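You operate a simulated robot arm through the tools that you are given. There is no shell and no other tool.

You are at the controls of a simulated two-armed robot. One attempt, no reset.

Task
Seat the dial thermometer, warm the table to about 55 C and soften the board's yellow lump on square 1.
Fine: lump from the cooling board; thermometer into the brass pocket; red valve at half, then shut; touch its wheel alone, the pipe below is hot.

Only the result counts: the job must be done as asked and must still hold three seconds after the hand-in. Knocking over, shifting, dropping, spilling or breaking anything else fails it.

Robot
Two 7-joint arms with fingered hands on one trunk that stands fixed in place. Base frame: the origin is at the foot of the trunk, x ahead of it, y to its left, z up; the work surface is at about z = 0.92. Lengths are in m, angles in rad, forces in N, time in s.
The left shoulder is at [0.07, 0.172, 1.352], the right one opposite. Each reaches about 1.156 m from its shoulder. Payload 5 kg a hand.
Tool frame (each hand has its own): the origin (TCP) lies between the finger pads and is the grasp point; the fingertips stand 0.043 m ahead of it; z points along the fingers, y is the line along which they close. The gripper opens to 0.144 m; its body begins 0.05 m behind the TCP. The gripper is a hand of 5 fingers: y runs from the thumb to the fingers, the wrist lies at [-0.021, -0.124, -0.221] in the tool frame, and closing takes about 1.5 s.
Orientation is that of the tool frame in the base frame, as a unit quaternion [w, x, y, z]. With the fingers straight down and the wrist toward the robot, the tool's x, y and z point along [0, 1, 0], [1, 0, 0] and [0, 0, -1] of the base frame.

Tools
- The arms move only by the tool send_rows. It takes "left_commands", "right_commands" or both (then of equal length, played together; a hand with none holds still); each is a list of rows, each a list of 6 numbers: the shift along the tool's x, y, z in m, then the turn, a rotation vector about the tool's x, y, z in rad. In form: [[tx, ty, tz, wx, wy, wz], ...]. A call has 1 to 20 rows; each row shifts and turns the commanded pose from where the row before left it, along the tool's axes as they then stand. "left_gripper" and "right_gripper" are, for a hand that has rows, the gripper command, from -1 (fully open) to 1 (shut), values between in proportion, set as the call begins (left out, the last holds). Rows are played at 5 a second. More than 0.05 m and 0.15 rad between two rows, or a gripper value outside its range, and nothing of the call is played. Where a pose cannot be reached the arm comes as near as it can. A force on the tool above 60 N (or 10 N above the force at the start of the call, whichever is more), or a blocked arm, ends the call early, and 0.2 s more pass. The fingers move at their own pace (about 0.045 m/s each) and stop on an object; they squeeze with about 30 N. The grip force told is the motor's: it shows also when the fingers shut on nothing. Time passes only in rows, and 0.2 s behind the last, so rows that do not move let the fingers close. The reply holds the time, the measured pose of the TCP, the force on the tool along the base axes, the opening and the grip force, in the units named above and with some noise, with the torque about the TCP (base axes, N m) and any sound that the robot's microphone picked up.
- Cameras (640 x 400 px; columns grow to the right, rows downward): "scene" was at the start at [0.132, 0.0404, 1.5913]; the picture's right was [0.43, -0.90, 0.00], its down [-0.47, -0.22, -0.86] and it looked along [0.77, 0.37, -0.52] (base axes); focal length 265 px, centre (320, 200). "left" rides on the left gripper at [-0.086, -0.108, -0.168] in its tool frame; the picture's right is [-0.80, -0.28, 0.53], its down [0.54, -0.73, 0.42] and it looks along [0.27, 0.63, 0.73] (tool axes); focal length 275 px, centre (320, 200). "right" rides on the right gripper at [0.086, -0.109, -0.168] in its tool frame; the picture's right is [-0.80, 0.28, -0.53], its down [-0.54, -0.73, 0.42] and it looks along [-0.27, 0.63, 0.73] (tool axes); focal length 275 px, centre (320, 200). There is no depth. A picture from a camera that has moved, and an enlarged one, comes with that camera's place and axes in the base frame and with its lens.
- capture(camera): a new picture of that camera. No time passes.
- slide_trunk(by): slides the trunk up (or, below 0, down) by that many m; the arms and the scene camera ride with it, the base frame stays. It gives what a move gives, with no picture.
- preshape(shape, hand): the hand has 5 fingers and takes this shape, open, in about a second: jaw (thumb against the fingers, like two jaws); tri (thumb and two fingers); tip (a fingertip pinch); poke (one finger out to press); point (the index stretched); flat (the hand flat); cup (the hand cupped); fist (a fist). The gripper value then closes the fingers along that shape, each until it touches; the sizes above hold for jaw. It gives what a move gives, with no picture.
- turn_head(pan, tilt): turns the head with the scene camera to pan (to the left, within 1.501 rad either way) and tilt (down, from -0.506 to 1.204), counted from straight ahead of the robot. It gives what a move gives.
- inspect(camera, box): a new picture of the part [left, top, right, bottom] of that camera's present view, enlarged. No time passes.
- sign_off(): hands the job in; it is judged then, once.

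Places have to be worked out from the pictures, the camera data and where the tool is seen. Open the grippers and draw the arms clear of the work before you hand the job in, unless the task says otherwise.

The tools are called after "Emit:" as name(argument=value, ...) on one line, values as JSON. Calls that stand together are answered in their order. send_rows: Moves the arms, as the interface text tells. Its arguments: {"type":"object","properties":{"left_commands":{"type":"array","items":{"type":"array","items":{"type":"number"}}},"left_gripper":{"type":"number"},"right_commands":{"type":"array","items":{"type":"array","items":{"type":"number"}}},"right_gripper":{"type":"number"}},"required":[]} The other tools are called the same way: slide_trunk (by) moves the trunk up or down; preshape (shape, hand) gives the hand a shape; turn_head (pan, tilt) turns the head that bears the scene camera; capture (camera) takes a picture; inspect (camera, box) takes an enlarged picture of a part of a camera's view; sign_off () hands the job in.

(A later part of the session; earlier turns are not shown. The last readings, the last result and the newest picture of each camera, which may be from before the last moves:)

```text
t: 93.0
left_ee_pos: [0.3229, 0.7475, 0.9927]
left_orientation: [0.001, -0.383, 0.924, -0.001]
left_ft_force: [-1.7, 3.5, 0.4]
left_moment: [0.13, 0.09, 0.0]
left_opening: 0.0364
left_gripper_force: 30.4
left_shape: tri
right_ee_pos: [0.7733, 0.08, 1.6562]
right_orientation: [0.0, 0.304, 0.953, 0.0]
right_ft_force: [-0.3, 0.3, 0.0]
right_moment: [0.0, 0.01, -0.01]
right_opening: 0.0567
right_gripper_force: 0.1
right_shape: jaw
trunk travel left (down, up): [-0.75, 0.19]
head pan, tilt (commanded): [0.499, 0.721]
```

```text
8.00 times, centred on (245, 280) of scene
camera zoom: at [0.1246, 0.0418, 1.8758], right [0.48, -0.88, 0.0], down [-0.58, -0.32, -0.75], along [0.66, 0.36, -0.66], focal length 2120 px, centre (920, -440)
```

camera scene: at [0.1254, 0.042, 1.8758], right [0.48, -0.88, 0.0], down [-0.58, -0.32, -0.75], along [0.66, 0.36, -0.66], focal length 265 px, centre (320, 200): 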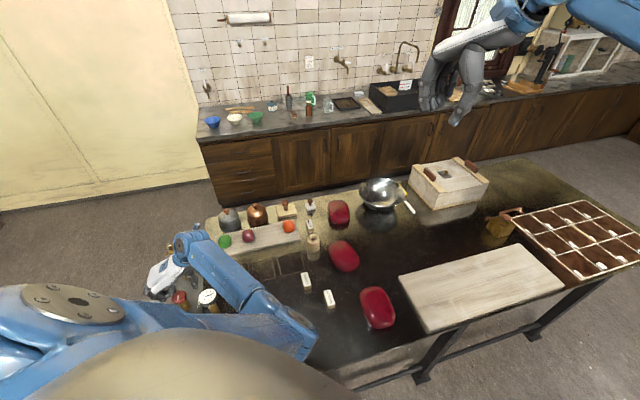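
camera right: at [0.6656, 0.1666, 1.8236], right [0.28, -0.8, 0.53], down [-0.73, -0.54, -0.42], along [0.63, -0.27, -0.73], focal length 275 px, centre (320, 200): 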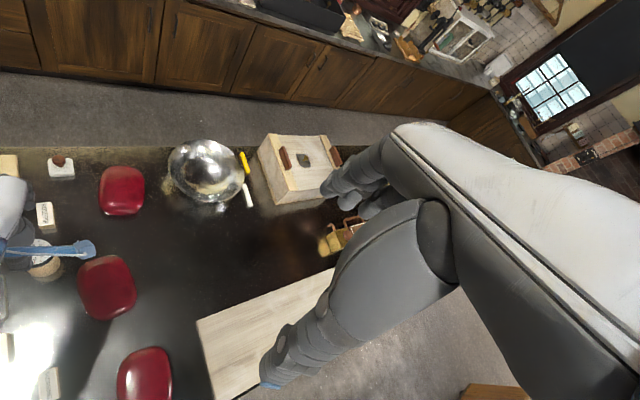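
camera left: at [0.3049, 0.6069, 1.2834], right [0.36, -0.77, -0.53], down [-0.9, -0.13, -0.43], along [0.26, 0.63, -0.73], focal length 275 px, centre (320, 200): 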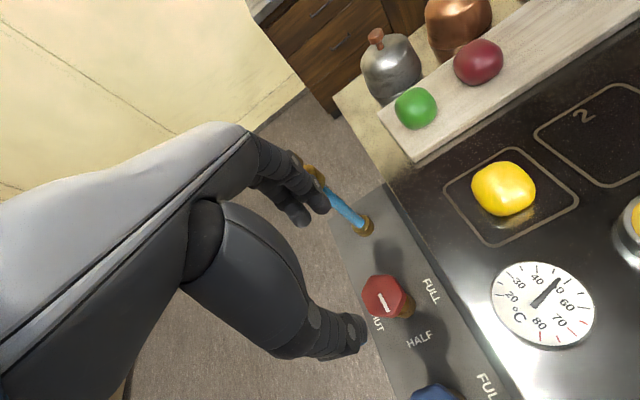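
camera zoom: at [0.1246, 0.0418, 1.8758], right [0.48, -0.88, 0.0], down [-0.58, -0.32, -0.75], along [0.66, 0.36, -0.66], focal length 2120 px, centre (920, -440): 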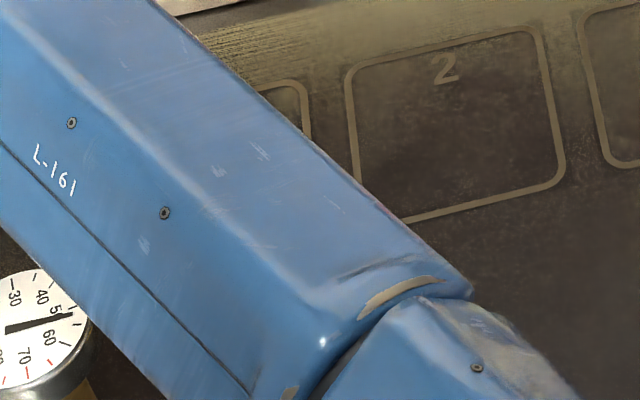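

About 51.8 °C, +0.33 °C/s. I wait another 4 s holding the wheel.

Emit:
send_rows(left_commands=[[0, 0, 0, 0, 0, 0], [0, 0, 0, 0, 0, 0], [0, 0, 0, 0, 0, 0], [0, 0, 0, 0, 0, 0], [0, 0, 0, 0, 0, 0], [0, 0, 0, 0, 0, 0], [0, 0, 0, 0, 0, 0], [0, 0, 0, 0, 0, 0], [0, 0, 0, 0, 0, 0], [0, 0, 0, 0, 0, 0], [0, 0, 0, 0, 0, 0], [0, 0, 0, 0, 0, 0], [0, 0, 0, 0, 0, 0], [0, 0, 0, 0, 0, 0], [0, 0, 0, 0, 0, 0], [0, 0, 0, 0, 0, 0], [0, 0, 0, 0, 0, 0], [0, 0, 0, 0, 0, 0], [0, 0, 0, 0, 0, 0]])

Emit:
inspect(camera="scene", box=[196, 284, 222, 306])

```text
t: 97.0
left_ee_pos: [0.3243, 0.7476, 0.9918]
left_orientation: [0.0, -0.383, 0.924, 0.0]
left_ft_force: [-2.6, 2.6, 0.4]
left_moment: [0.15, 0.08, -0.04]
left_opening: 0.0364
left_gripper_force: 30.5
left_shape: tri
right_ee_pos: [0.7736, 0.0796, 1.6557]
right_orientation: [-0.001, 0.303, 0.953, 0.0]
right_ft_force: [-0.5, -1.0, -0.8]
right_moment: [-0.02, 0.0, -0.02]
right_opening: 0.0563
right_gripper_force: 0.0
right_shape: jaw
trunk travel left (down, up): [-0.75, 0.19]
head pan, tilt (commanded): [0.499, 0.721]
```

```text
16.00 times, centred on (209, 295) of scene
camera zoom: at [0.1246, 0.0418, 1.8758], right [0.48, -0.88, 0.0], down [-0.58, -0.32, -0.75], along [0.66, 0.36, -0.66], focal length 4240 px, centre (2096, -1320)
```

zoom: 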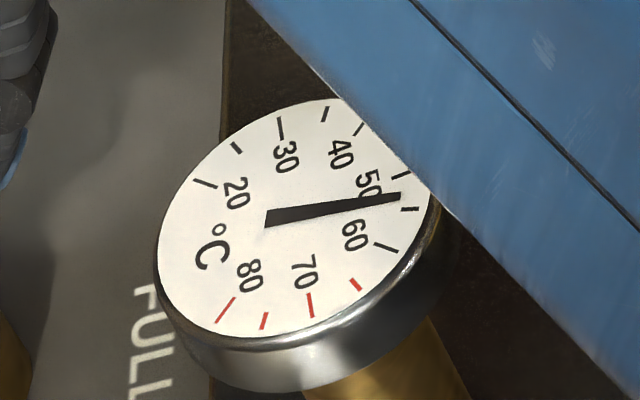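

52.9 °C shown (true ≈ 53.3), +0.28 °C/s. I wait 5 s more before shutting.

Emit:
send_rows(left_commands=[[0, 0, 0, 0, 0, 0], [0, 0, 0, 0, 0, 0], [0, 0, 0, 0, 0, 0], [0, 0, 0, 0, 0, 0], [0, 0, 0, 0, 0, 0], [0, 0, 0, 0, 0, 0], [0, 0, 0, 0, 0, 0], [0, 0, 0, 0, 0, 0], [0, 0, 0, 0, 0, 0], [0, 0, 0, 0, 0, 0], [0, 0, 0, 0, 0, 0], [0, 0, 0, 0, 0, 0], [0, 0, 0, 0, 0, 0], [0, 0, 0, 0, 0, 0], [0, 0, 0, 0, 0, 0], [0, 0, 0, 0, 0, 0], [0, 0, 0, 0, 0, 0], [0, 0, 0, 0, 0, 0], [0, 0, 0, 0, 0, 0], [0, 0, 0, 0, 0, 0]])

Emit:
inspect(camera="scene", box=[196, 284, 222, 306])

```text
t: 101.2
left_ee_pos: [0.3232, 0.7476, 0.9915]
left_orientation: [0.0, -0.383, 0.924, 0.0]
left_ft_force: [-1.1, 2.7, 2.3]
left_moment: [0.09, 0.04, -0.02]
left_opening: 0.0363
left_gripper_force: 29.9
left_shape: tri
right_ee_pos: [0.7736, 0.0798, 1.6558]
right_orientation: [0.0, 0.303, 0.953, 0.0]
right_ft_force: [0.7, 0.5, 0.7]
right_moment: [-0.01, 0.03, 0.01]
right_opening: 0.0563
right_gripper_force: 0.1
right_shape: jaw
trunk travel left (down, up): [-0.75, 0.19]
head pan, tilt (commanded): [0.499, 0.721]
```

```text
16.00 times, centred on (209, 295) of scene
camera zoom: at [0.1246, 0.0418, 1.8758], right [0.48, -0.88, 0.0], down [-0.58, -0.32, -0.75], along [0.66, 0.36, -0.66], focal length 4240 px, centre (2096, -1320)
```

zoom: 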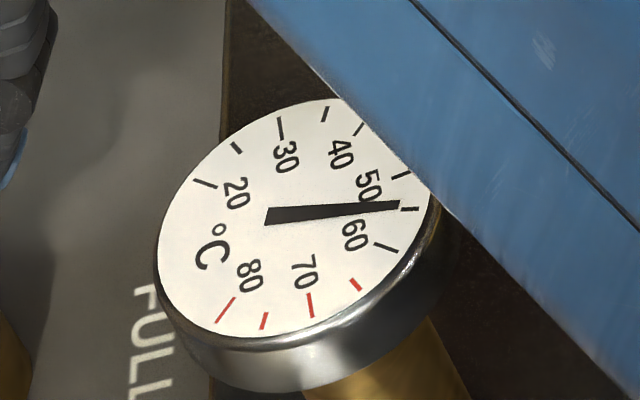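

54.1 °C shown (true ≈ 54.6). After just over a second more I turn the wheel clockwise back toward SHUT, first 45°.

Emit:
send_rows(left_commands=[[0, 0, 0, 0, 0, 0], [0, 0, 0, 0, 0, 0], [0, 0, 0, 0, 0, 0], [0, 0, 0, 0, 0, 0], [0.0003, -0.0009, 0, 0, 0, 0.13], [0.0003, -0.0009, 0, 0, 0, 0.13], [0.0003, -0.0009, 0, 0, 0, 0.13], [0.0003, -0.0009, 0, 0, 0, 0.13], [0.0003, -0.0009, 0, 0, 0, 0.13], [0.0003, -0.0009, 0, 0, 0, 0.13]])

Emit:
inspect(camera="left", box=[230, 170, 430, 370])

Emit:
capture(camera="scene")

```text
t: 103.4
left_ee_pos: [0.3244, 0.7422, 0.991]
left_orientation: [0.0, -0.001, 1.0, -0.001]
left_ft_force: [-1.1, 1.1, -2.5]
left_moment: [-0.04, 0.04, 0.01]
left_opening: 0.0362
left_gripper_force: 29.9
left_shape: tri
right_ee_pos: [0.7734, 0.0787, 1.6555]
right_orientation: [0.0, 0.304, 0.953, 0.0]
right_ft_force: [-0.9, -0.9, 0.5]
right_moment: [0.02, -0.07, -0.03]
right_opening: 0.0564
right_gripper_force: 0.0
right_shape: jaw
trunk travel left (down, up): [-0.75, 0.19]
head pan, tilt (commanded): [0.499, 0.721]
```

```text
2.00 times, centred on (330, 270) of left
camera zoom: at [0.4096, 0.6327, 1.1595], right [0.8, -0.28, -0.53], down [-0.54, -0.73, -0.42], along [-0.27, 0.63, -0.73], focal length 551 px, centre (300, 60)
```

zoom: 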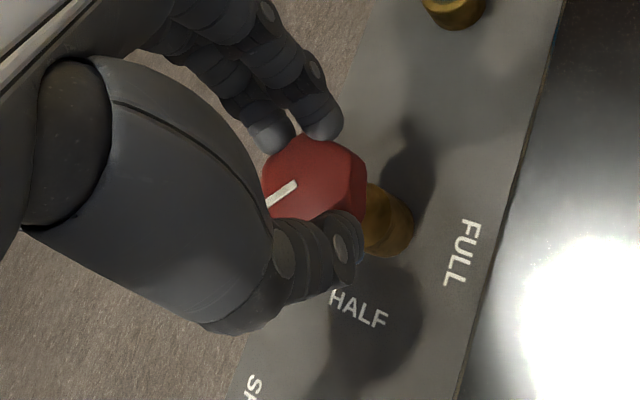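

```text
taken
camera scene: at [0.1238, 0.0416, 1.8758], right [0.48, -0.88, 0.0], down [-0.58, -0.32, -0.75], along [0.66, 0.36, -0.66], focal length 265 px, centre (320, 200)
```

scene: 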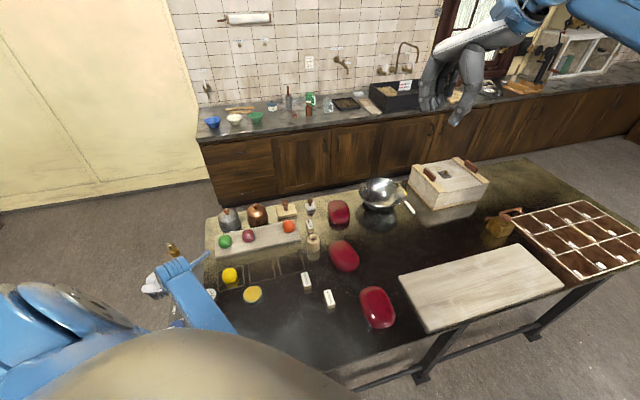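

Very low side load and the wheel followed. I turn the remaining 45° to SHUT.

Emit:
send_rows(left_commands=[[0.0003, -0.0009, 0, 0, 0, 0.132], [0.0003, -0.0009, 0, 0, 0, 0.132], [0.0003, -0.0009, 0, 0, 0, 0.132], [0.0003, -0.0009, 0, 0, 0, 0.132], [0.0003, -0.0009, 0, 0, 0, 0.132], [0.0003, -0.0009, 0, 0, 0, 0.132]])

Emit:
inspect(camera="left", box=[230, 170, 430, 370])

Emit:
inspect(camera="scene", box=[196, 284, 222, 306])

```text
t: 104.8
left_ee_pos: [0.3201, 0.7374, 0.9915]
left_orientation: [0.001, 0.385, 0.923, 0.0]
left_ft_force: [-4.6, -2.8, 0.2]
left_moment: [-0.19, 0.22, 0.08]
left_opening: 0.0358
left_gripper_force: 30.2
left_shape: tri
right_ee_pos: [0.7716, 0.0796, 1.656]
right_orientation: [-0.001, 0.304, 0.953, 0.0]
right_ft_force: [0.3, 0.0, 0.1]
right_moment: [-0.03, -0.07, -0.02]
right_opening: 0.0566
right_gripper_force: 0.2
right_shape: jaw
trunk travel left (down, up): [-0.75, 0.19]
head pan, tilt (commanded): [0.499, 0.721]
```

```text
2.00 times, centred on (330, 270) of left
camera zoom: at [0.3029, 0.5991, 1.1595], right [0.36, -0.77, -0.53], down [-0.9, -0.13, -0.42], along [0.26, 0.63, -0.73], focal length 551 px, centre (300, 60)
```

zoom: 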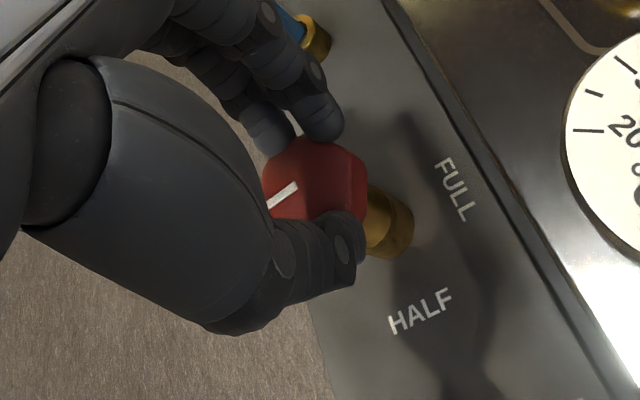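

```text
16.00 times, centred on (209, 295) of scene
camera zoom: at [0.1232, 0.0421, 1.8759], right [0.48, -0.88, 0.0], down [-0.58, -0.32, -0.75], along [0.66, 0.36, -0.66], focal length 4240 px, centre (2096, -1320)
```

zoom: 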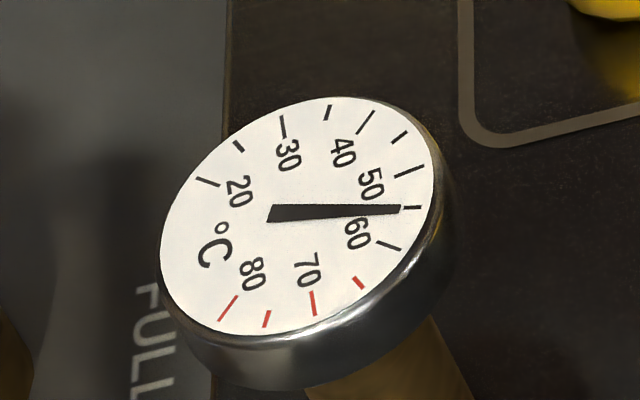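

The dial reads 55 °C and the wheel is back at SHUT. I open the fingers and lift off, then verify pointer and temperature.

Emit:
send_rows(left_commands=[[0, 0, 0, 0, 0, 0], [0, 0, 0, 0, 0, 0], [0, 0, 0, 0, 0, 0], [0, 0, 0, 0, 0, 0], [0, 0, 0, 0, 0, 0], [0, 0, 0, 0, 0, 0]], left_gripper=-0.3)

Emit:
send_rows(left_commands=[[0, 0, -0.03, 0, 0, 0], [0, 0, -0.045, 0, 0, 0], [0, 0, -0.045, 0, 0, 0]])

Emit:
capture(camera="left")

Emit:
inspect(camera="scene", box=[165, 265, 235, 325])

Emit:
inspect(camera="left", box=[350, 230, 610, 380])

```text
t: 106.2
left_ee_pos: [0.3207, 0.7377, 0.9923]
left_orientation: [0.001, 0.383, 0.924, 0.0]
left_ft_force: [0.7, -0.6, 0.2]
left_moment: [0.02, 0.02, 0.02]
left_opening: 0.0932
left_gripper_force: 0.1
left_shape: tri
right_ee_pos: [0.7739, 0.0795, 1.6564]
right_orientation: [0.0, 0.304, 0.953, 0.0]
right_ft_force: [0.3, -0.1, 0.1]
right_moment: [-0.03, -0.05, 0.01]
right_opening: 0.0566
right_gripper_force: 0.0
right_shape: jaw
trunk travel left (down, up): [-0.75, 0.19]
head pan, tilt (commanded): [0.499, 0.721]
```

```text
t: 107.0
left_ee_pos: [0.3225, 0.738, 1.1121]
left_orientation: [0.001, 0.383, 0.924, -0.001]
left_ft_force: [-0.9, 0.9, -0.1]
left_moment: [0.02, -0.01, -0.01]
left_opening: 0.0932
left_gripper_force: 0.1
left_shape: tri
right_ee_pos: [0.7723, 0.0792, 1.6562]
right_orientation: [0.0, 0.305, 0.952, 0.0]
right_ft_force: [-0.4, 0.2, 0.6]
right_moment: [0.0, -0.04, 0.01]
right_opening: 0.0567
right_gripper_force: 0.0
right_shape: jaw
trunk travel left (down, up): [-0.75, 0.19]
head pan, tilt (commanded): [0.499, 0.721]
```

```text
taken
camera left: at [0.3056, 0.6004, 1.2791], right [0.36, -0.77, -0.53], down [-0.9, -0.13, -0.42], along [0.26, 0.63, -0.73], focal length 275 px, centre (320, 200)
```

left: 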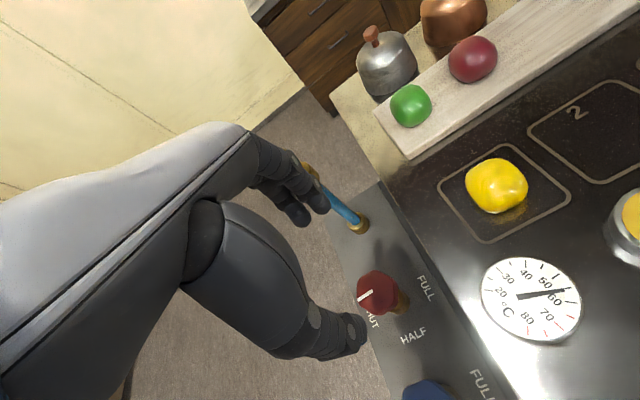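

```text
6.67 times, centred on (200, 295) of scene
camera zoom: at [0.1243, 0.0415, 1.8757], right [0.48, -0.88, 0.0], down [-0.58, -0.32, -0.75], along [0.66, 0.36, -0.66], focal length 1767 px, centre (1120, -433)
```

zoom: 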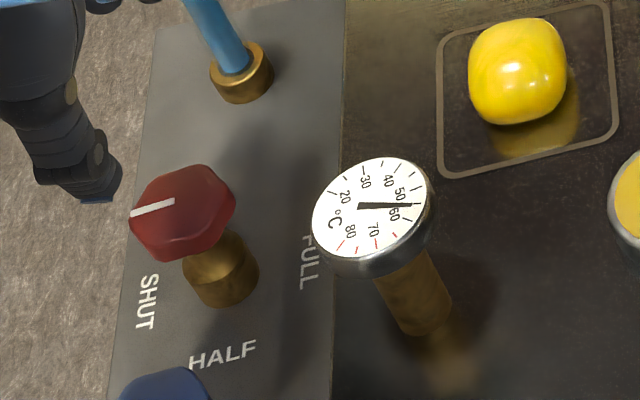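

```text
2.46 times, centred on (480, 305) of left
camera zoom: at [0.3056, 0.6004, 1.2791], right [0.36, -0.77, -0.53], down [-0.9, -0.13, -0.42], along [0.26, 0.63, -0.73], focal length 678 px, centre (-74, -58)
```

zoom: 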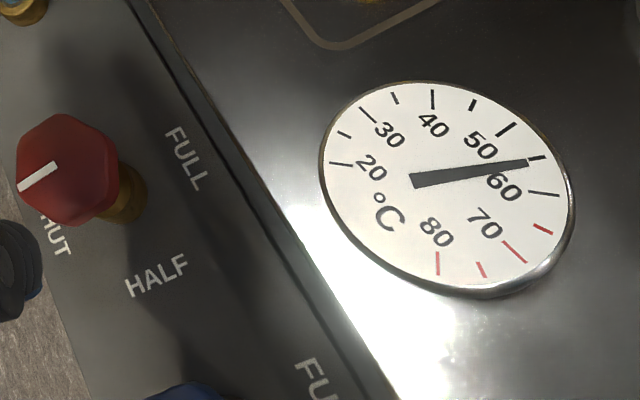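

Valve pointer is exactly at SHUT as at the start and the dial shows ~55.3 °C. I draw the hand up and away, then examine the lump.

Emit:
send_rows(left_commands=[[0, 0, -0.045, 0, 0, 0], [0, 0, -0.045, 0, 0, 0], [-0.0342, 0.0059, -0.0283, 0, 0, 0], [-0.0342, 0.0059, -0.0283, 0, 0, 0], [-0.0342, 0.0059, -0.0283, 0, 0, 0], [-0.0342, 0.0059, -0.0283, 0, 0, 0], [-0.0342, 0.0059, -0.0283, 0, 0, 0], [-0.0342, 0.0059, -0.0283, 0, 0, 0]])

Emit:
capture(camera="scene")

Emit:
capture(camera="left")

Emit:
inspect(camera="scene", box=[190, 255, 250, 315])

```text
t: 108.8
left_ee_pos: [0.4936, 0.6155, 1.3714]
left_orientation: [0.0, 0.383, 0.924, -0.001]
left_ft_force: [0.6, -0.4, 0.3]
left_moment: [-0.01, 0.03, 0.02]
left_opening: 0.0933
left_gripper_force: 0.0
left_shape: tri
right_ee_pos: [0.7758, 0.0779, 1.6542]
right_orientation: [-0.001, 0.303, 0.953, -0.001]
right_ft_force: [0.6, 0.2, -0.6]
right_moment: [0.0, 0.03, 0.02]
right_opening: 0.0566
right_gripper_force: 0.0
right_shape: jaw
trunk travel left (down, up): [-0.75, 0.19]
head pan, tilt (commanded): [0.499, 0.721]
```

```text
taken
camera scene: at [0.1276, 0.0404, 1.8755], right [0.48, -0.88, 0.0], down [-0.58, -0.32, -0.75], along [0.66, 0.36, -0.66], focal length 265 px, centre (320, 200)
```

scene: 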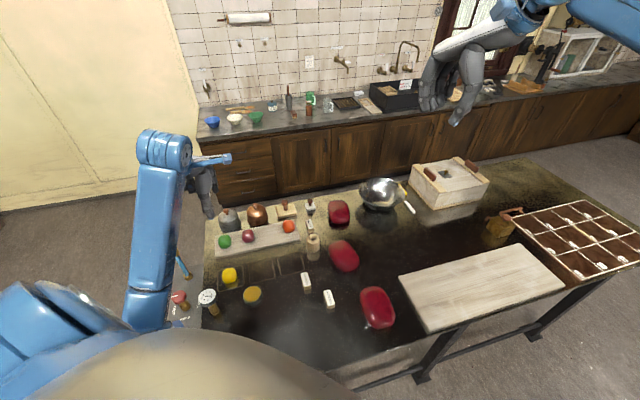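

```text
taken
camera left: at [0.4773, 0.4777, 1.5392], right [0.36, -0.76, -0.53], down [-0.9, -0.13, -0.42], along [0.25, 0.63, -0.73], focal length 275 px, centre (320, 200)
```

left: 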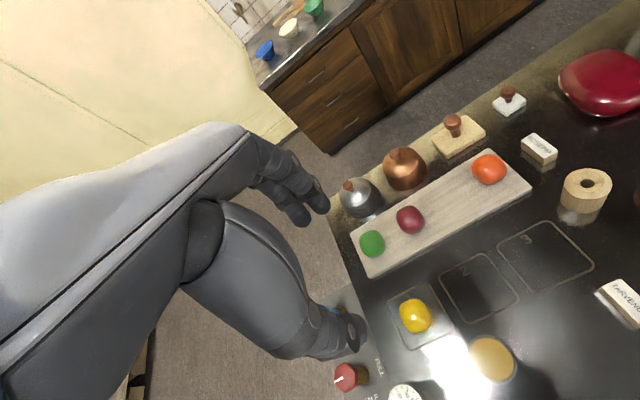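

```text
6.67 times, centred on (220, 285) of scene
camera zoom: at [0.1276, 0.0404, 1.8755], right [0.48, -0.88, 0.0], down [-0.58, -0.32, -0.75], along [0.66, 0.36, -0.66], focal length 1767 px, centre (987, -367)
```

zoom: 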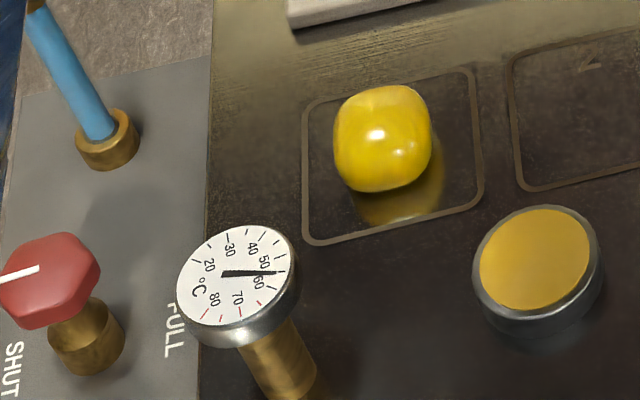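

The lump keeps its shape but looks glossier. I take a closer dial reading and then wait a few seconds to see how temperature and lump develop.

Emit:
inspect(camera="scene", box=[196, 284, 222, 306])

Emit:
send_rows(left_commands=[[0, 0, 0, 0, 0, 0], [0, 0, 0, 0, 0, 0], [0, 0, 0, 0, 0, 0], [0, 0, 0, 0, 0, 0], [0, 0, 0, 0, 0, 0], [0, 0, 0, 0, 0, 0], [0, 0, 0, 0, 0, 0], [0, 0, 0, 0, 0, 0], [0, 0, 0, 0, 0, 0], [0, 0, 0, 0, 0, 0], [0, 0, 0, 0, 0, 0], [0, 0, 0, 0, 0, 0], [0, 0, 0, 0, 0, 0], [0, 0, 0, 0, 0, 0], [0, 0, 0, 0, 0, 0]])

Emit:
inspect(camera="scene", box=[196, 284, 222, 306])

Emit:
inspect(camera="scene", box=[215, 260, 245, 290])

```text
16.00 times, centred on (209, 295) of scene
camera zoom: at [0.1276, 0.0404, 1.8755], right [0.48, -0.88, 0.0], down [-0.58, -0.32, -0.75], along [0.66, 0.36, -0.66], focal length 4240 px, centre (2096, -1320)
```

zoom: 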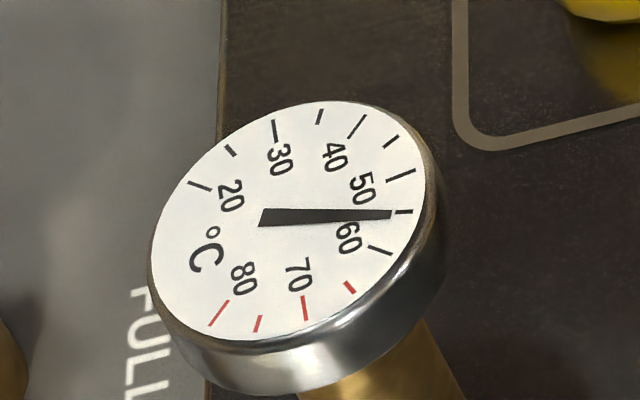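

```text
t: 112.0
left_ee_pos: [0.4922, 0.6173, 1.3726]
left_orientation: [0.001, 0.383, 0.924, 0.0]
left_ft_force: [0.4, 0.9, -0.2]
left_moment: [-0.04, 0.0, 0.01]
left_opening: 0.0933
left_gripper_force: 0.1
left_shape: tri
right_ee_pos: [0.7733, 0.0789, 1.6554]
right_orientation: [-0.001, 0.303, 0.953, 0.0]
right_ft_force: [0.3, 0.7, -0.4]
right_moment: [0.02, 0.02, 0.01]
right_opening: 0.0563
right_gripper_force: 0.1
right_shape: jaw
trunk travel left (down, up): [-0.75, 0.19]
head pan, tilt (commanded): [0.499, 0.721]
```

```text
16.00 times, centred on (209, 295) of scene
camera zoom: at [0.1249, 0.0415, 1.8758], right [0.48, -0.88, 0.0], down [-0.58, -0.32, -0.75], along [0.66, 0.36, -0.66], focal length 4240 px, centre (2096, -1320)
```

zoom: 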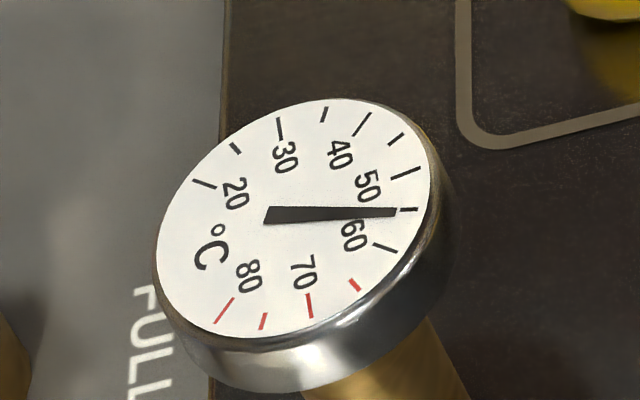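

```text
13.33 times, centred on (230, 275) of scene
camera zoom: at [0.1249, 0.0415, 1.8758], right [0.48, -0.88, 0.0], down [-0.58, -0.32, -0.75], along [0.66, 0.36, -0.66], focal length 3533 px, centre (1520, -800)
```

zoom: 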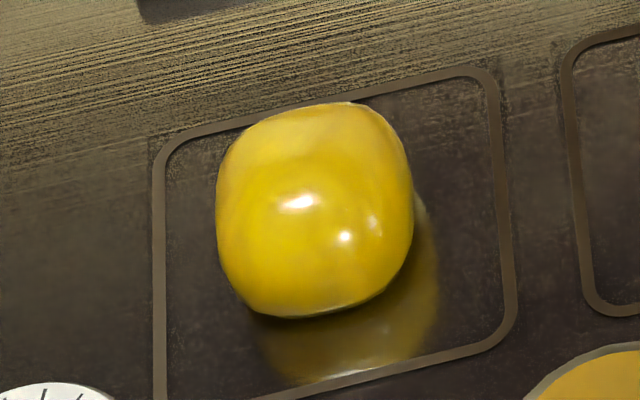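

The dial is steady at ~55.2 °C. I give the lump more time and compare its outline.

Emit:
send_rows(left_commands=[[0, 0, 0, 0, 0, 0], [0, 0, 0, 0, 0, 0], [0, 0, 0, 0, 0, 0], [0, 0, 0, 0, 0, 0], [0, 0, 0, 0, 0, 0], [0, 0, 0, 0, 0, 0], [0, 0, 0, 0, 0, 0], [0, 0, 0, 0, 0, 0], [0, 0, 0, 0, 0, 0], [0, 0, 0, 0, 0, 0], [0, 0, 0, 0, 0, 0], [0, 0, 0, 0, 0, 0], [0, 0, 0, 0, 0, 0], [0, 0, 0, 0, 0, 0], [0, 0, 0, 0, 0, 0], [0, 0, 0, 0, 0, 0], [0, 0, 0, 0, 0, 0], [0, 0, 0, 0, 0, 0], [0, 0, 0, 0, 0, 0], [0, 0, 0, 0, 0, 0]])

Emit:
send_rows(left_commands=[[0, 0, 0, 0, 0, 0], [0, 0, 0, 0, 0, 0], [0, 0, 0, 0, 0, 0], [0, 0, 0, 0, 0, 0], [0, 0, 0, 0, 0, 0], [0, 0, 0, 0, 0, 0], [0, 0, 0, 0, 0, 0], [0, 0, 0, 0, 0, 0], [0, 0, 0, 0, 0, 0], [0, 0, 0, 0, 0, 0], [0, 0, 0, 0, 0, 0], [0, 0, 0, 0, 0, 0], [0, 0, 0, 0, 0, 0], [0, 0, 0, 0, 0, 0], [0, 0, 0, 0, 0, 0], [0, 0, 0, 0, 0, 0], [0, 0, 0, 0, 0, 0], [0, 0, 0, 0, 0, 0], [0, 0, 0, 0, 0, 0], [0, 0, 0, 0, 0, 0]])

Emit:
inspect(camera="scene", box=[196, 284, 222, 306])

Emit:
inspect(camera="scene", box=[215, 260, 245, 290])

```text
t: 116.2
left_ee_pos: [0.4922, 0.6175, 1.3731]
left_orientation: [0.0, 0.384, 0.923, 0.0]
left_ft_force: [-1.2, 0.1, 0.4]
left_moment: [0.0, 0.0, 0.04]
left_opening: 0.0935
left_gripper_force: 0.0
left_shape: tri
right_ee_pos: [0.7739, 0.079, 1.6542]
right_orientation: [0.0, 0.304, 0.953, 0.0]
right_ft_force: [0.0, -0.2, -0.4]
right_moment: [-0.04, 0.03, 0.01]
right_opening: 0.0569
right_gripper_force: 0.1
right_shape: jaw
trunk travel left (down, up): [-0.75, 0.19]
head pan, tilt (commanded): [0.499, 0.721]
```

```text
t: 120.4
left_ee_pos: [0.4915, 0.6177, 1.371]
left_orientation: [0.0, 0.383, 0.924, 0.0]
left_ft_force: [0.0, -0.8, -0.1]
left_moment: [-0.02, -0.01, 0.01]
left_opening: 0.0933
left_gripper_force: 0.1
left_shape: tri
right_ee_pos: [0.7753, 0.0789, 1.6557]
right_orientation: [0.0, 0.304, 0.953, 0.001]
right_ft_force: [-0.2, -1.4, 0.7]
right_moment: [-0.01, 0.0, 0.03]
right_opening: 0.0566
right_gripper_force: 0.2
right_shape: jaw
trunk travel left (down, up): [-0.75, 0.19]
head pan, tilt (commanded): [0.499, 0.721]
```

```text
16.00 times, centred on (209, 295) of scene
camera zoom: at [0.1249, 0.0415, 1.8758], right [0.48, -0.88, 0.0], down [-0.58, -0.32, -0.75], along [0.66, 0.36, -0.66], focal length 4240 px, centre (2096, -1320)
```

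zoom: 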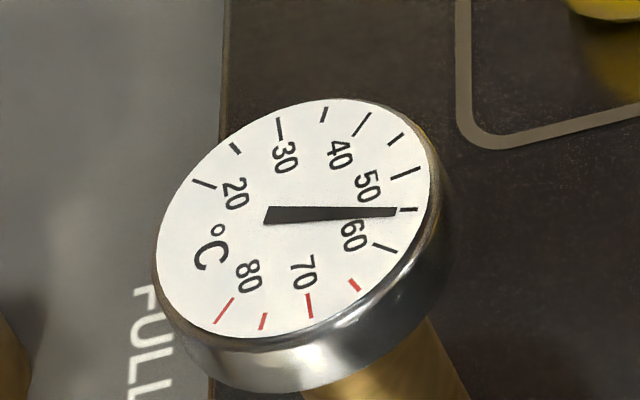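

```text
13.33 times, centred on (230, 275) of scene
camera zoom: at [0.1249, 0.0415, 1.8758], right [0.48, -0.88, 0.0], down [-0.58, -0.32, -0.75], along [0.66, 0.36, -0.66], focal length 3533 px, centre (1520, -800)
```

zoom: 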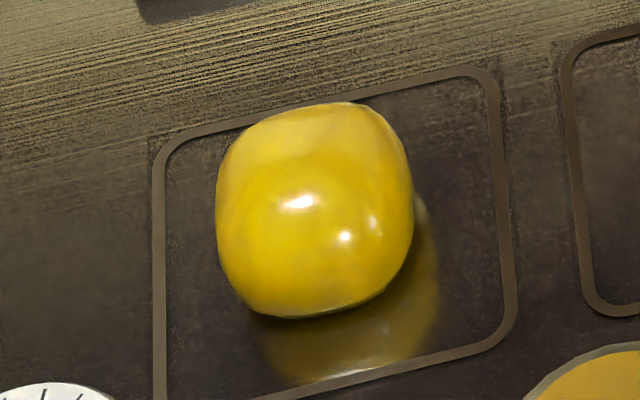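

Temperature holds at 55.2 °C with the valve shut. I noticed a sign ("…45 °C") at the near end of the valve panel; while the lump warms I'll turn the hand camera to read it for softening hints.

Emit:
send_rows(left_commands=[[-0.0302, -0.0164, 0.02, 0, 0, 0], [-0.0302, -0.0164, 0.02, 0, 0, 0], [-0.0302, -0.0164, 0.02, 0, 0, 0], [-0.0302, -0.0164, 0.02, 0, 0, 0], [-0.0302, -0.0164, 0.02, 0, 0, 0], [-0.0302, -0.0164, 0.02, 0, 0, 0], [0, 0, 0, 0, 0, -0.14], [0, 0, 0, 0, 0, -0.14], [0, 0, 0, 0, 0, -0.14], [0, 0, 0, 0, 0, -0.14], [0, 0, 0, 0, 0, -0.14], [0, 0, 0, 0, 0, -0.14], [0, 0, 0, 0, 0, -0.14], [0, 0, 0, 0, 0, -0.14]])

Emit:
capture(camera="left")

Emit:
capture(camera="scene")

```text
t: 123.3
left_ee_pos: [0.5377, 0.4974, 1.2778]
left_orientation: [0.003, -0.138, 0.988, 0.073]
left_ft_force: [0.2, 0.3, 0.8]
left_moment: [0.05, 0.0, 0.0]
left_opening: 0.0934
left_gripper_force: 0.1
left_shape: tri
right_ee_pos: [0.7746, 0.0782, 1.6558]
right_orientation: [-0.001, 0.304, 0.953, 0.001]
right_ft_force: [-1.1, -0.5, -0.9]
right_moment: [0.04, 0.03, 0.0]
right_opening: 0.0565
right_gripper_force: 0.0
right_shape: jaw
trunk travel left (down, up): [-0.75, 0.19]
head pan, tilt (commanded): [0.499, 0.721]
stopped in row 14 (left hand): the arm was blocked; the commanded pose is now the measured one
```

```text
taken
camera left: at [0.6509, 0.3934, 1.4293], right [0.84, 0.02, -0.55], down [-0.33, -0.78, -0.54], along [-0.44, 0.63, -0.64], focal length 275 px, centre (320, 200)
```

left: 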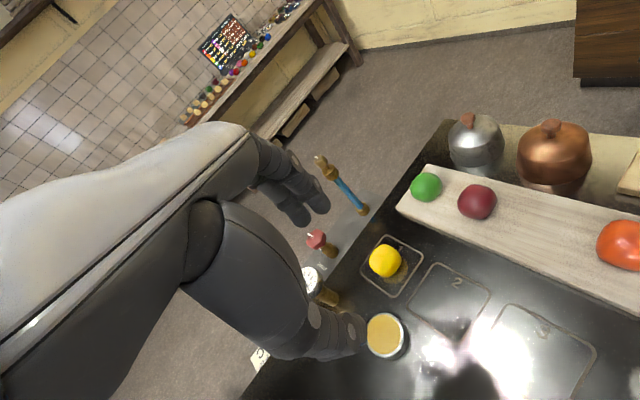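

```text
taken
camera scene: at [0.1267, 0.0407, 1.8756], right [0.48, -0.88, 0.0], down [-0.58, -0.32, -0.75], along [0.66, 0.36, -0.66], focal length 265 px, centre (320, 200)
```

scene: 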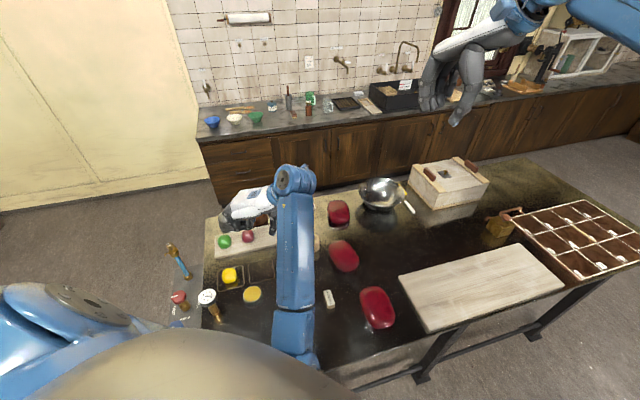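

The arm hit its own limit there, touching nothing. A chart board with coloured samples shows on the far shelf and the sign's corner is visible; I zoom into both.

Emit:
inspect(camera="left", box=[180, 0, 300, 110])

Emit:
inspect(camera="left", box=[235, 330, 285, 390])

Emit:
inspect(camera="left", box=[355, 235, 435, 305])

```text
3.64 times, centred on (240, 55) of left
camera zoom: at [0.6509, 0.3934, 1.4293], right [0.84, 0.02, -0.55], down [-0.33, -0.78, -0.54], along [-0.44, 0.63, -0.64], focal length 1001 px, centre (611, 727)
```

zoom: 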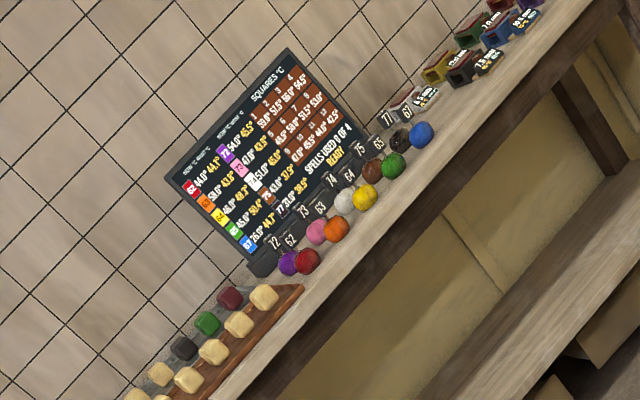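

```text
6.67 times, centred on (260, 360) of left
camera zoom: at [0.6509, 0.3934, 1.4293], right [0.84, 0.02, -0.55], down [-0.33, -0.78, -0.54], along [-0.44, 0.63, -0.64], focal length 1835 px, centre (720, -867)
```

zoom: 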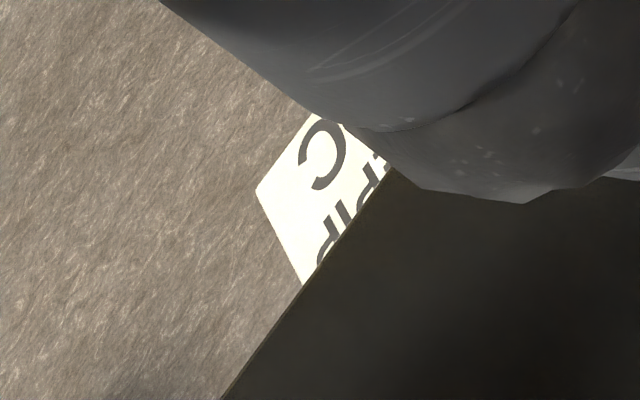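

```text
5.71 times, centred on (395, 270) of left
camera zoom: at [0.6509, 0.3934, 1.4293], right [0.84, 0.02, -0.55], down [-0.33, -0.78, -0.54], along [-0.44, 0.63, -0.64], focal length 1573 px, centre (-109, -200)
```

zoom: 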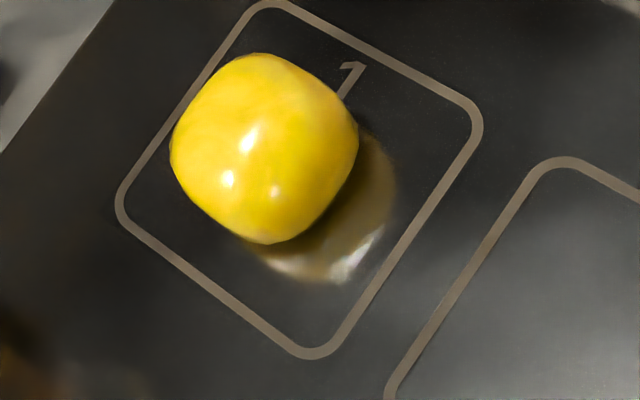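

There's an instrument board on the far shelf with squares' temperatures and colour codes; I magnify it to see whether it concerns this table.

Emit:
inspect(camera="left", box=[195, 10, 255, 75])

Emit:
inspect(camera="left", box=[205, 15, 235, 45])

Emit:
inspect(camera="left", box=[220, 20, 250, 55])

```text
6.15 times, centred on (225, 42) of left
camera zoom: at [0.6509, 0.3934, 1.4293], right [0.84, 0.02, -0.55], down [-0.33, -0.78, -0.54], along [-0.44, 0.63, -0.64], focal length 1694 px, centre (905, 1169)
```

zoom: 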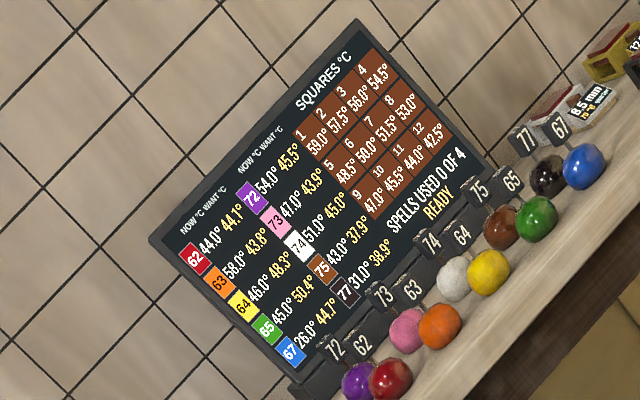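

```text
13.33 times, centred on (220, 30) of left
camera zoom: at [0.6509, 0.3934, 1.4293], right [0.84, 0.02, -0.55], down [-0.33, -0.78, -0.54], along [-0.44, 0.63, -0.64], focal length 3670 px, centre (1653, 2467)
```

zoom: 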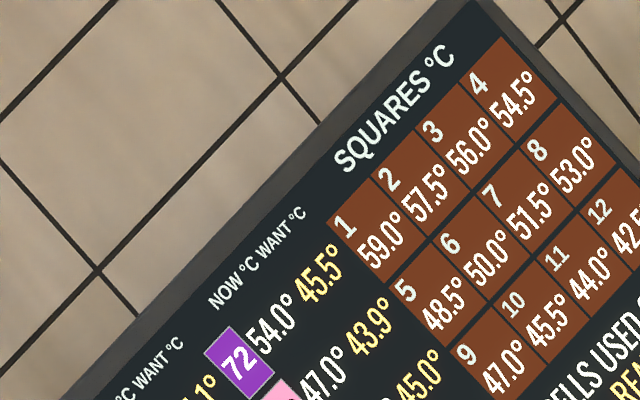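

```text
11.43 times, centred on (235, 38) of left
camera zoom: at [0.6509, 0.3934, 1.4293], right [0.84, 0.02, -0.55], down [-0.33, -0.78, -0.54], along [-0.44, 0.63, -0.64], focal length 3146 px, centre (1291, 2057)
```

zoom: 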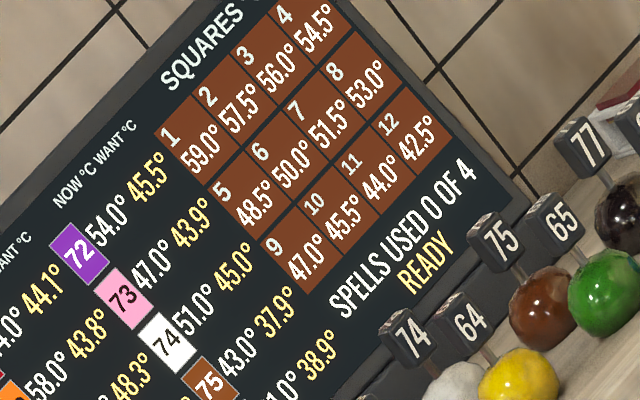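

That board belongs to another station (12 squares), not this table. I bring the hand back to its parked pose above, and let the lump warm further.

Emit:
send_rows(left_commands=[[0, 0, 0, 0.018, -0.0066, 0.1325], [0, 0, 0, 0.018, -0.0066, 0.1325], [0, 0, 0, 0.018, -0.0066, 0.1325], [0, 0, 0, 0.018, -0.0066, 0.1325], [0, 0, 0, 0.018, -0.0066, 0.1325], [0, 0, 0, 0.018, -0.0066, 0.1325], [0, 0, 0, 0.018, -0.0066, 0.1325], [0, 0, 0, 0.018, -0.0066, 0.1325], [0.0286, 0.0131, -0.0235, 0, 0, 0], [0.0286, 0.0131, -0.0235, 0, 0, 0], [0.0286, 0.0131, -0.0235, 0, 0, 0], [0.0286, 0.0131, -0.0235, 0, 0, 0], [0, 0, 0, 0, 0, 0], [0, 0, 0, 0, 0, 0], [0, 0, 0, 0, 0, 0], [0, 0, 0, 0, 0, 0], [0, 0, 0, 0, 0, 0]])

Emit:
capture(camera="scene")

Emit:
inspect(camera="scene", box=[195, 255, 255, 310])

```text
t: 126.9
left_ee_pos: [0.4912, 0.615, 1.3722]
left_orientation: [0.001, 0.383, 0.924, 0.0]
left_ft_force: [-0.2, 0.5, 0.6]
left_moment: [0.03, 0.0, -0.04]
left_opening: 0.0934
left_gripper_force: 0.0
left_shape: tri
right_ee_pos: [0.7736, 0.079, 1.6563]
right_orientation: [0.0, 0.303, 0.953, 0.0]
right_ft_force: [-0.8, -0.5, -1.0]
right_moment: [0.01, 0.02, 0.01]
right_opening: 0.0567
right_gripper_force: 0.0
right_shape: jaw
trunk travel left (down, up): [-0.75, 0.19]
head pan, tilt (commanded): [0.499, 0.721]
```

```text
taken
camera scene: at [0.1251, 0.041, 1.8758], right [0.48, -0.88, 0.0], down [-0.58, -0.32, -0.75], along [0.66, 0.36, -0.66], focal length 265 px, centre (320, 200)
```

scene: 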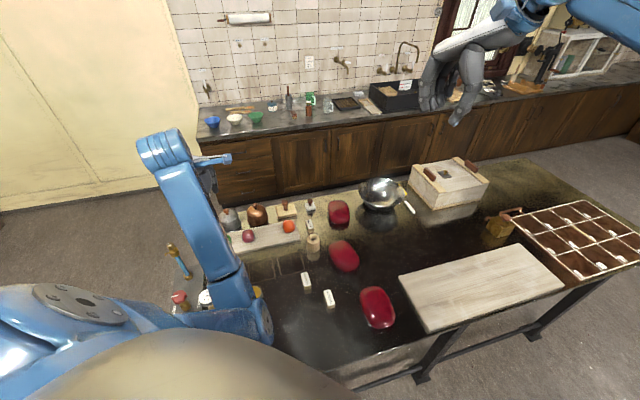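

```text
7.27 times, centred on (225, 282) of scene
camera zoom: at [0.1251, 0.041, 1.8758], right [0.48, -0.88, 0.0], down [-0.58, -0.32, -0.75], along [0.66, 0.36, -0.66], focal length 1927 px, centre (1011, -400)
```

zoom: 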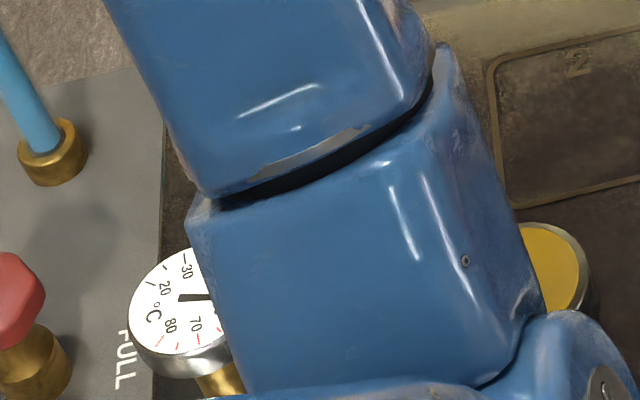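

The elbow took another configuration (well above the table at z ≈ 1.33) and blocks the view. I move the hand a bit to the left to clear the line of sight and keep waiting.

Emit:
send_rows(left_commands=[[0.0344, 0.0151, 0, 0, 0, 0], [0.0344, 0.0151, 0, 0, 0, 0], [0.0344, 0.0151, 0, 0, 0, 0], [0, 0, 0, 0, 0, 0], [0, 0, 0, 0, 0, 0], [0, 0, 0, 0, 0, 0], [0, 0, 0, 0, 0, 0], [0, 0, 0, 0, 0, 0], [0, 0, 0, 0, 0, 0], [0, 0, 0, 0, 0, 0], [0, 0, 0, 0, 0, 0], [0, 0, 0, 0, 0, 0], [0, 0, 0, 0, 0, 0], [0, 0, 0, 0, 0, 0], [0, 0, 0, 0, 0, 0], [0, 0, 0, 0, 0, 0], [0, 0, 0, 0, 0, 0], [0, 0, 0, 0, 0, 0], [0, 0, 0, 0, 0, 0]])

Emit:
capture(camera="scene")

Emit:
inspect(camera="left", box=[340, 220, 560, 400])

```text
t: 130.9
left_ee_pos: [0.4512, 0.7211, 1.3727]
left_orientation: [0.001, 0.383, 0.924, 0.0]
left_ft_force: [0.3, 0.5, 0.8]
left_moment: [0.0, 0.02, 0.06]
left_opening: 0.0933
left_gripper_force: 0.0
left_shape: tri
right_ee_pos: [0.7742, 0.0779, 1.6545]
right_orientation: [-0.001, 0.303, 0.953, 0.001]
right_ft_force: [0.1, -0.6, -1.3]
right_moment: [-0.02, 0.04, -0.01]
right_opening: 0.0567
right_gripper_force: 0.0
right_shape: jaw
trunk travel left (down, up): [-0.75, 0.19]
head pan, tilt (commanded): [0.499, 0.721]
```

```text
taken
camera scene: at [0.125, 0.0415, 1.8758], right [0.48, -0.88, 0.0], down [-0.58, -0.32, -0.75], along [0.66, 0.36, -0.66], focal length 265 px, centre (320, 200)
```

scene: 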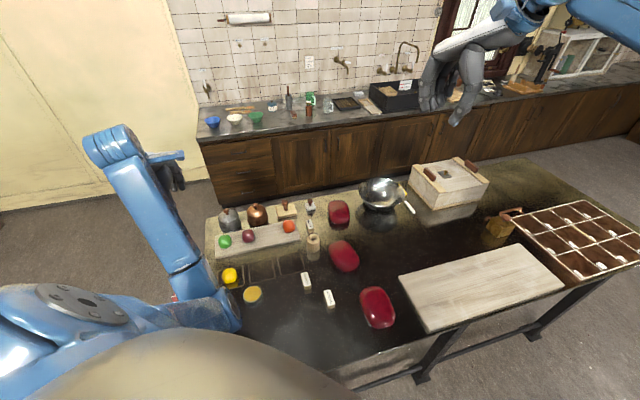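

```text
2.22 times, centred on (450, 310) of left
camera zoom: at [0.4342, 0.5828, 1.5402], right [0.36, -0.76, -0.53], down [-0.9, -0.13, -0.42], along [0.26, 0.63, -0.73], focal length 612 px, centre (31, -44)
```

zoom: 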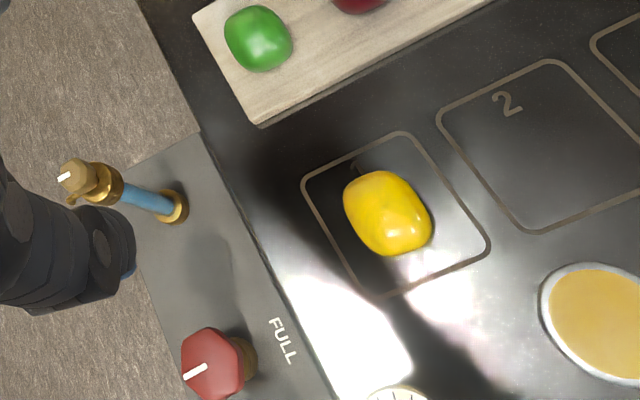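

The lump is in view again; I zoom in to compare it with before.

Emit:
inspect(camera="scene", box=[215, 260, 245, 290])

Emit:
inspect(camera="left", box=[430, 270, 520, 350])

```text
13.33 times, centred on (230, 275) of scene
camera zoom: at [0.125, 0.0415, 1.8758], right [0.48, -0.88, 0.0], down [-0.58, -0.32, -0.75], along [0.66, 0.36, -0.66], focal length 3533 px, centre (1520, -800)
```

zoom: 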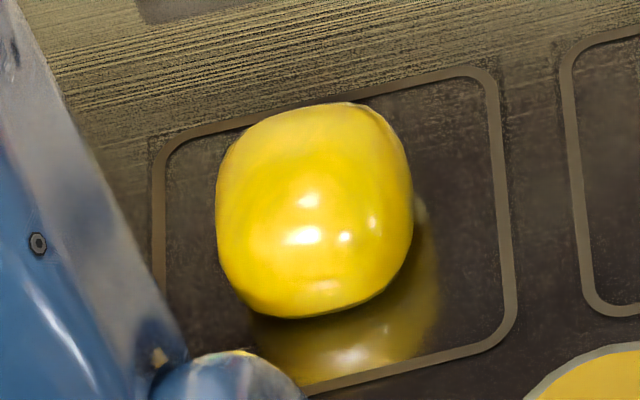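

```text
5.00 times, centred on (475, 310) of left
camera zoom: at [0.4342, 0.5828, 1.5402], right [0.36, -0.76, -0.53], down [-0.9, -0.13, -0.42], along [0.26, 0.63, -0.73], focal length 1376 px, centre (-455, -350)
```

zoom: 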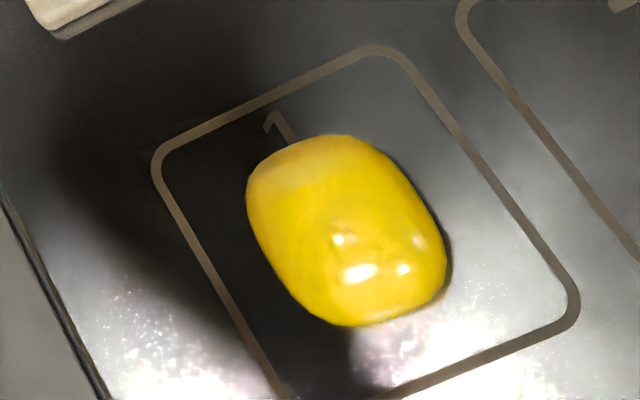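

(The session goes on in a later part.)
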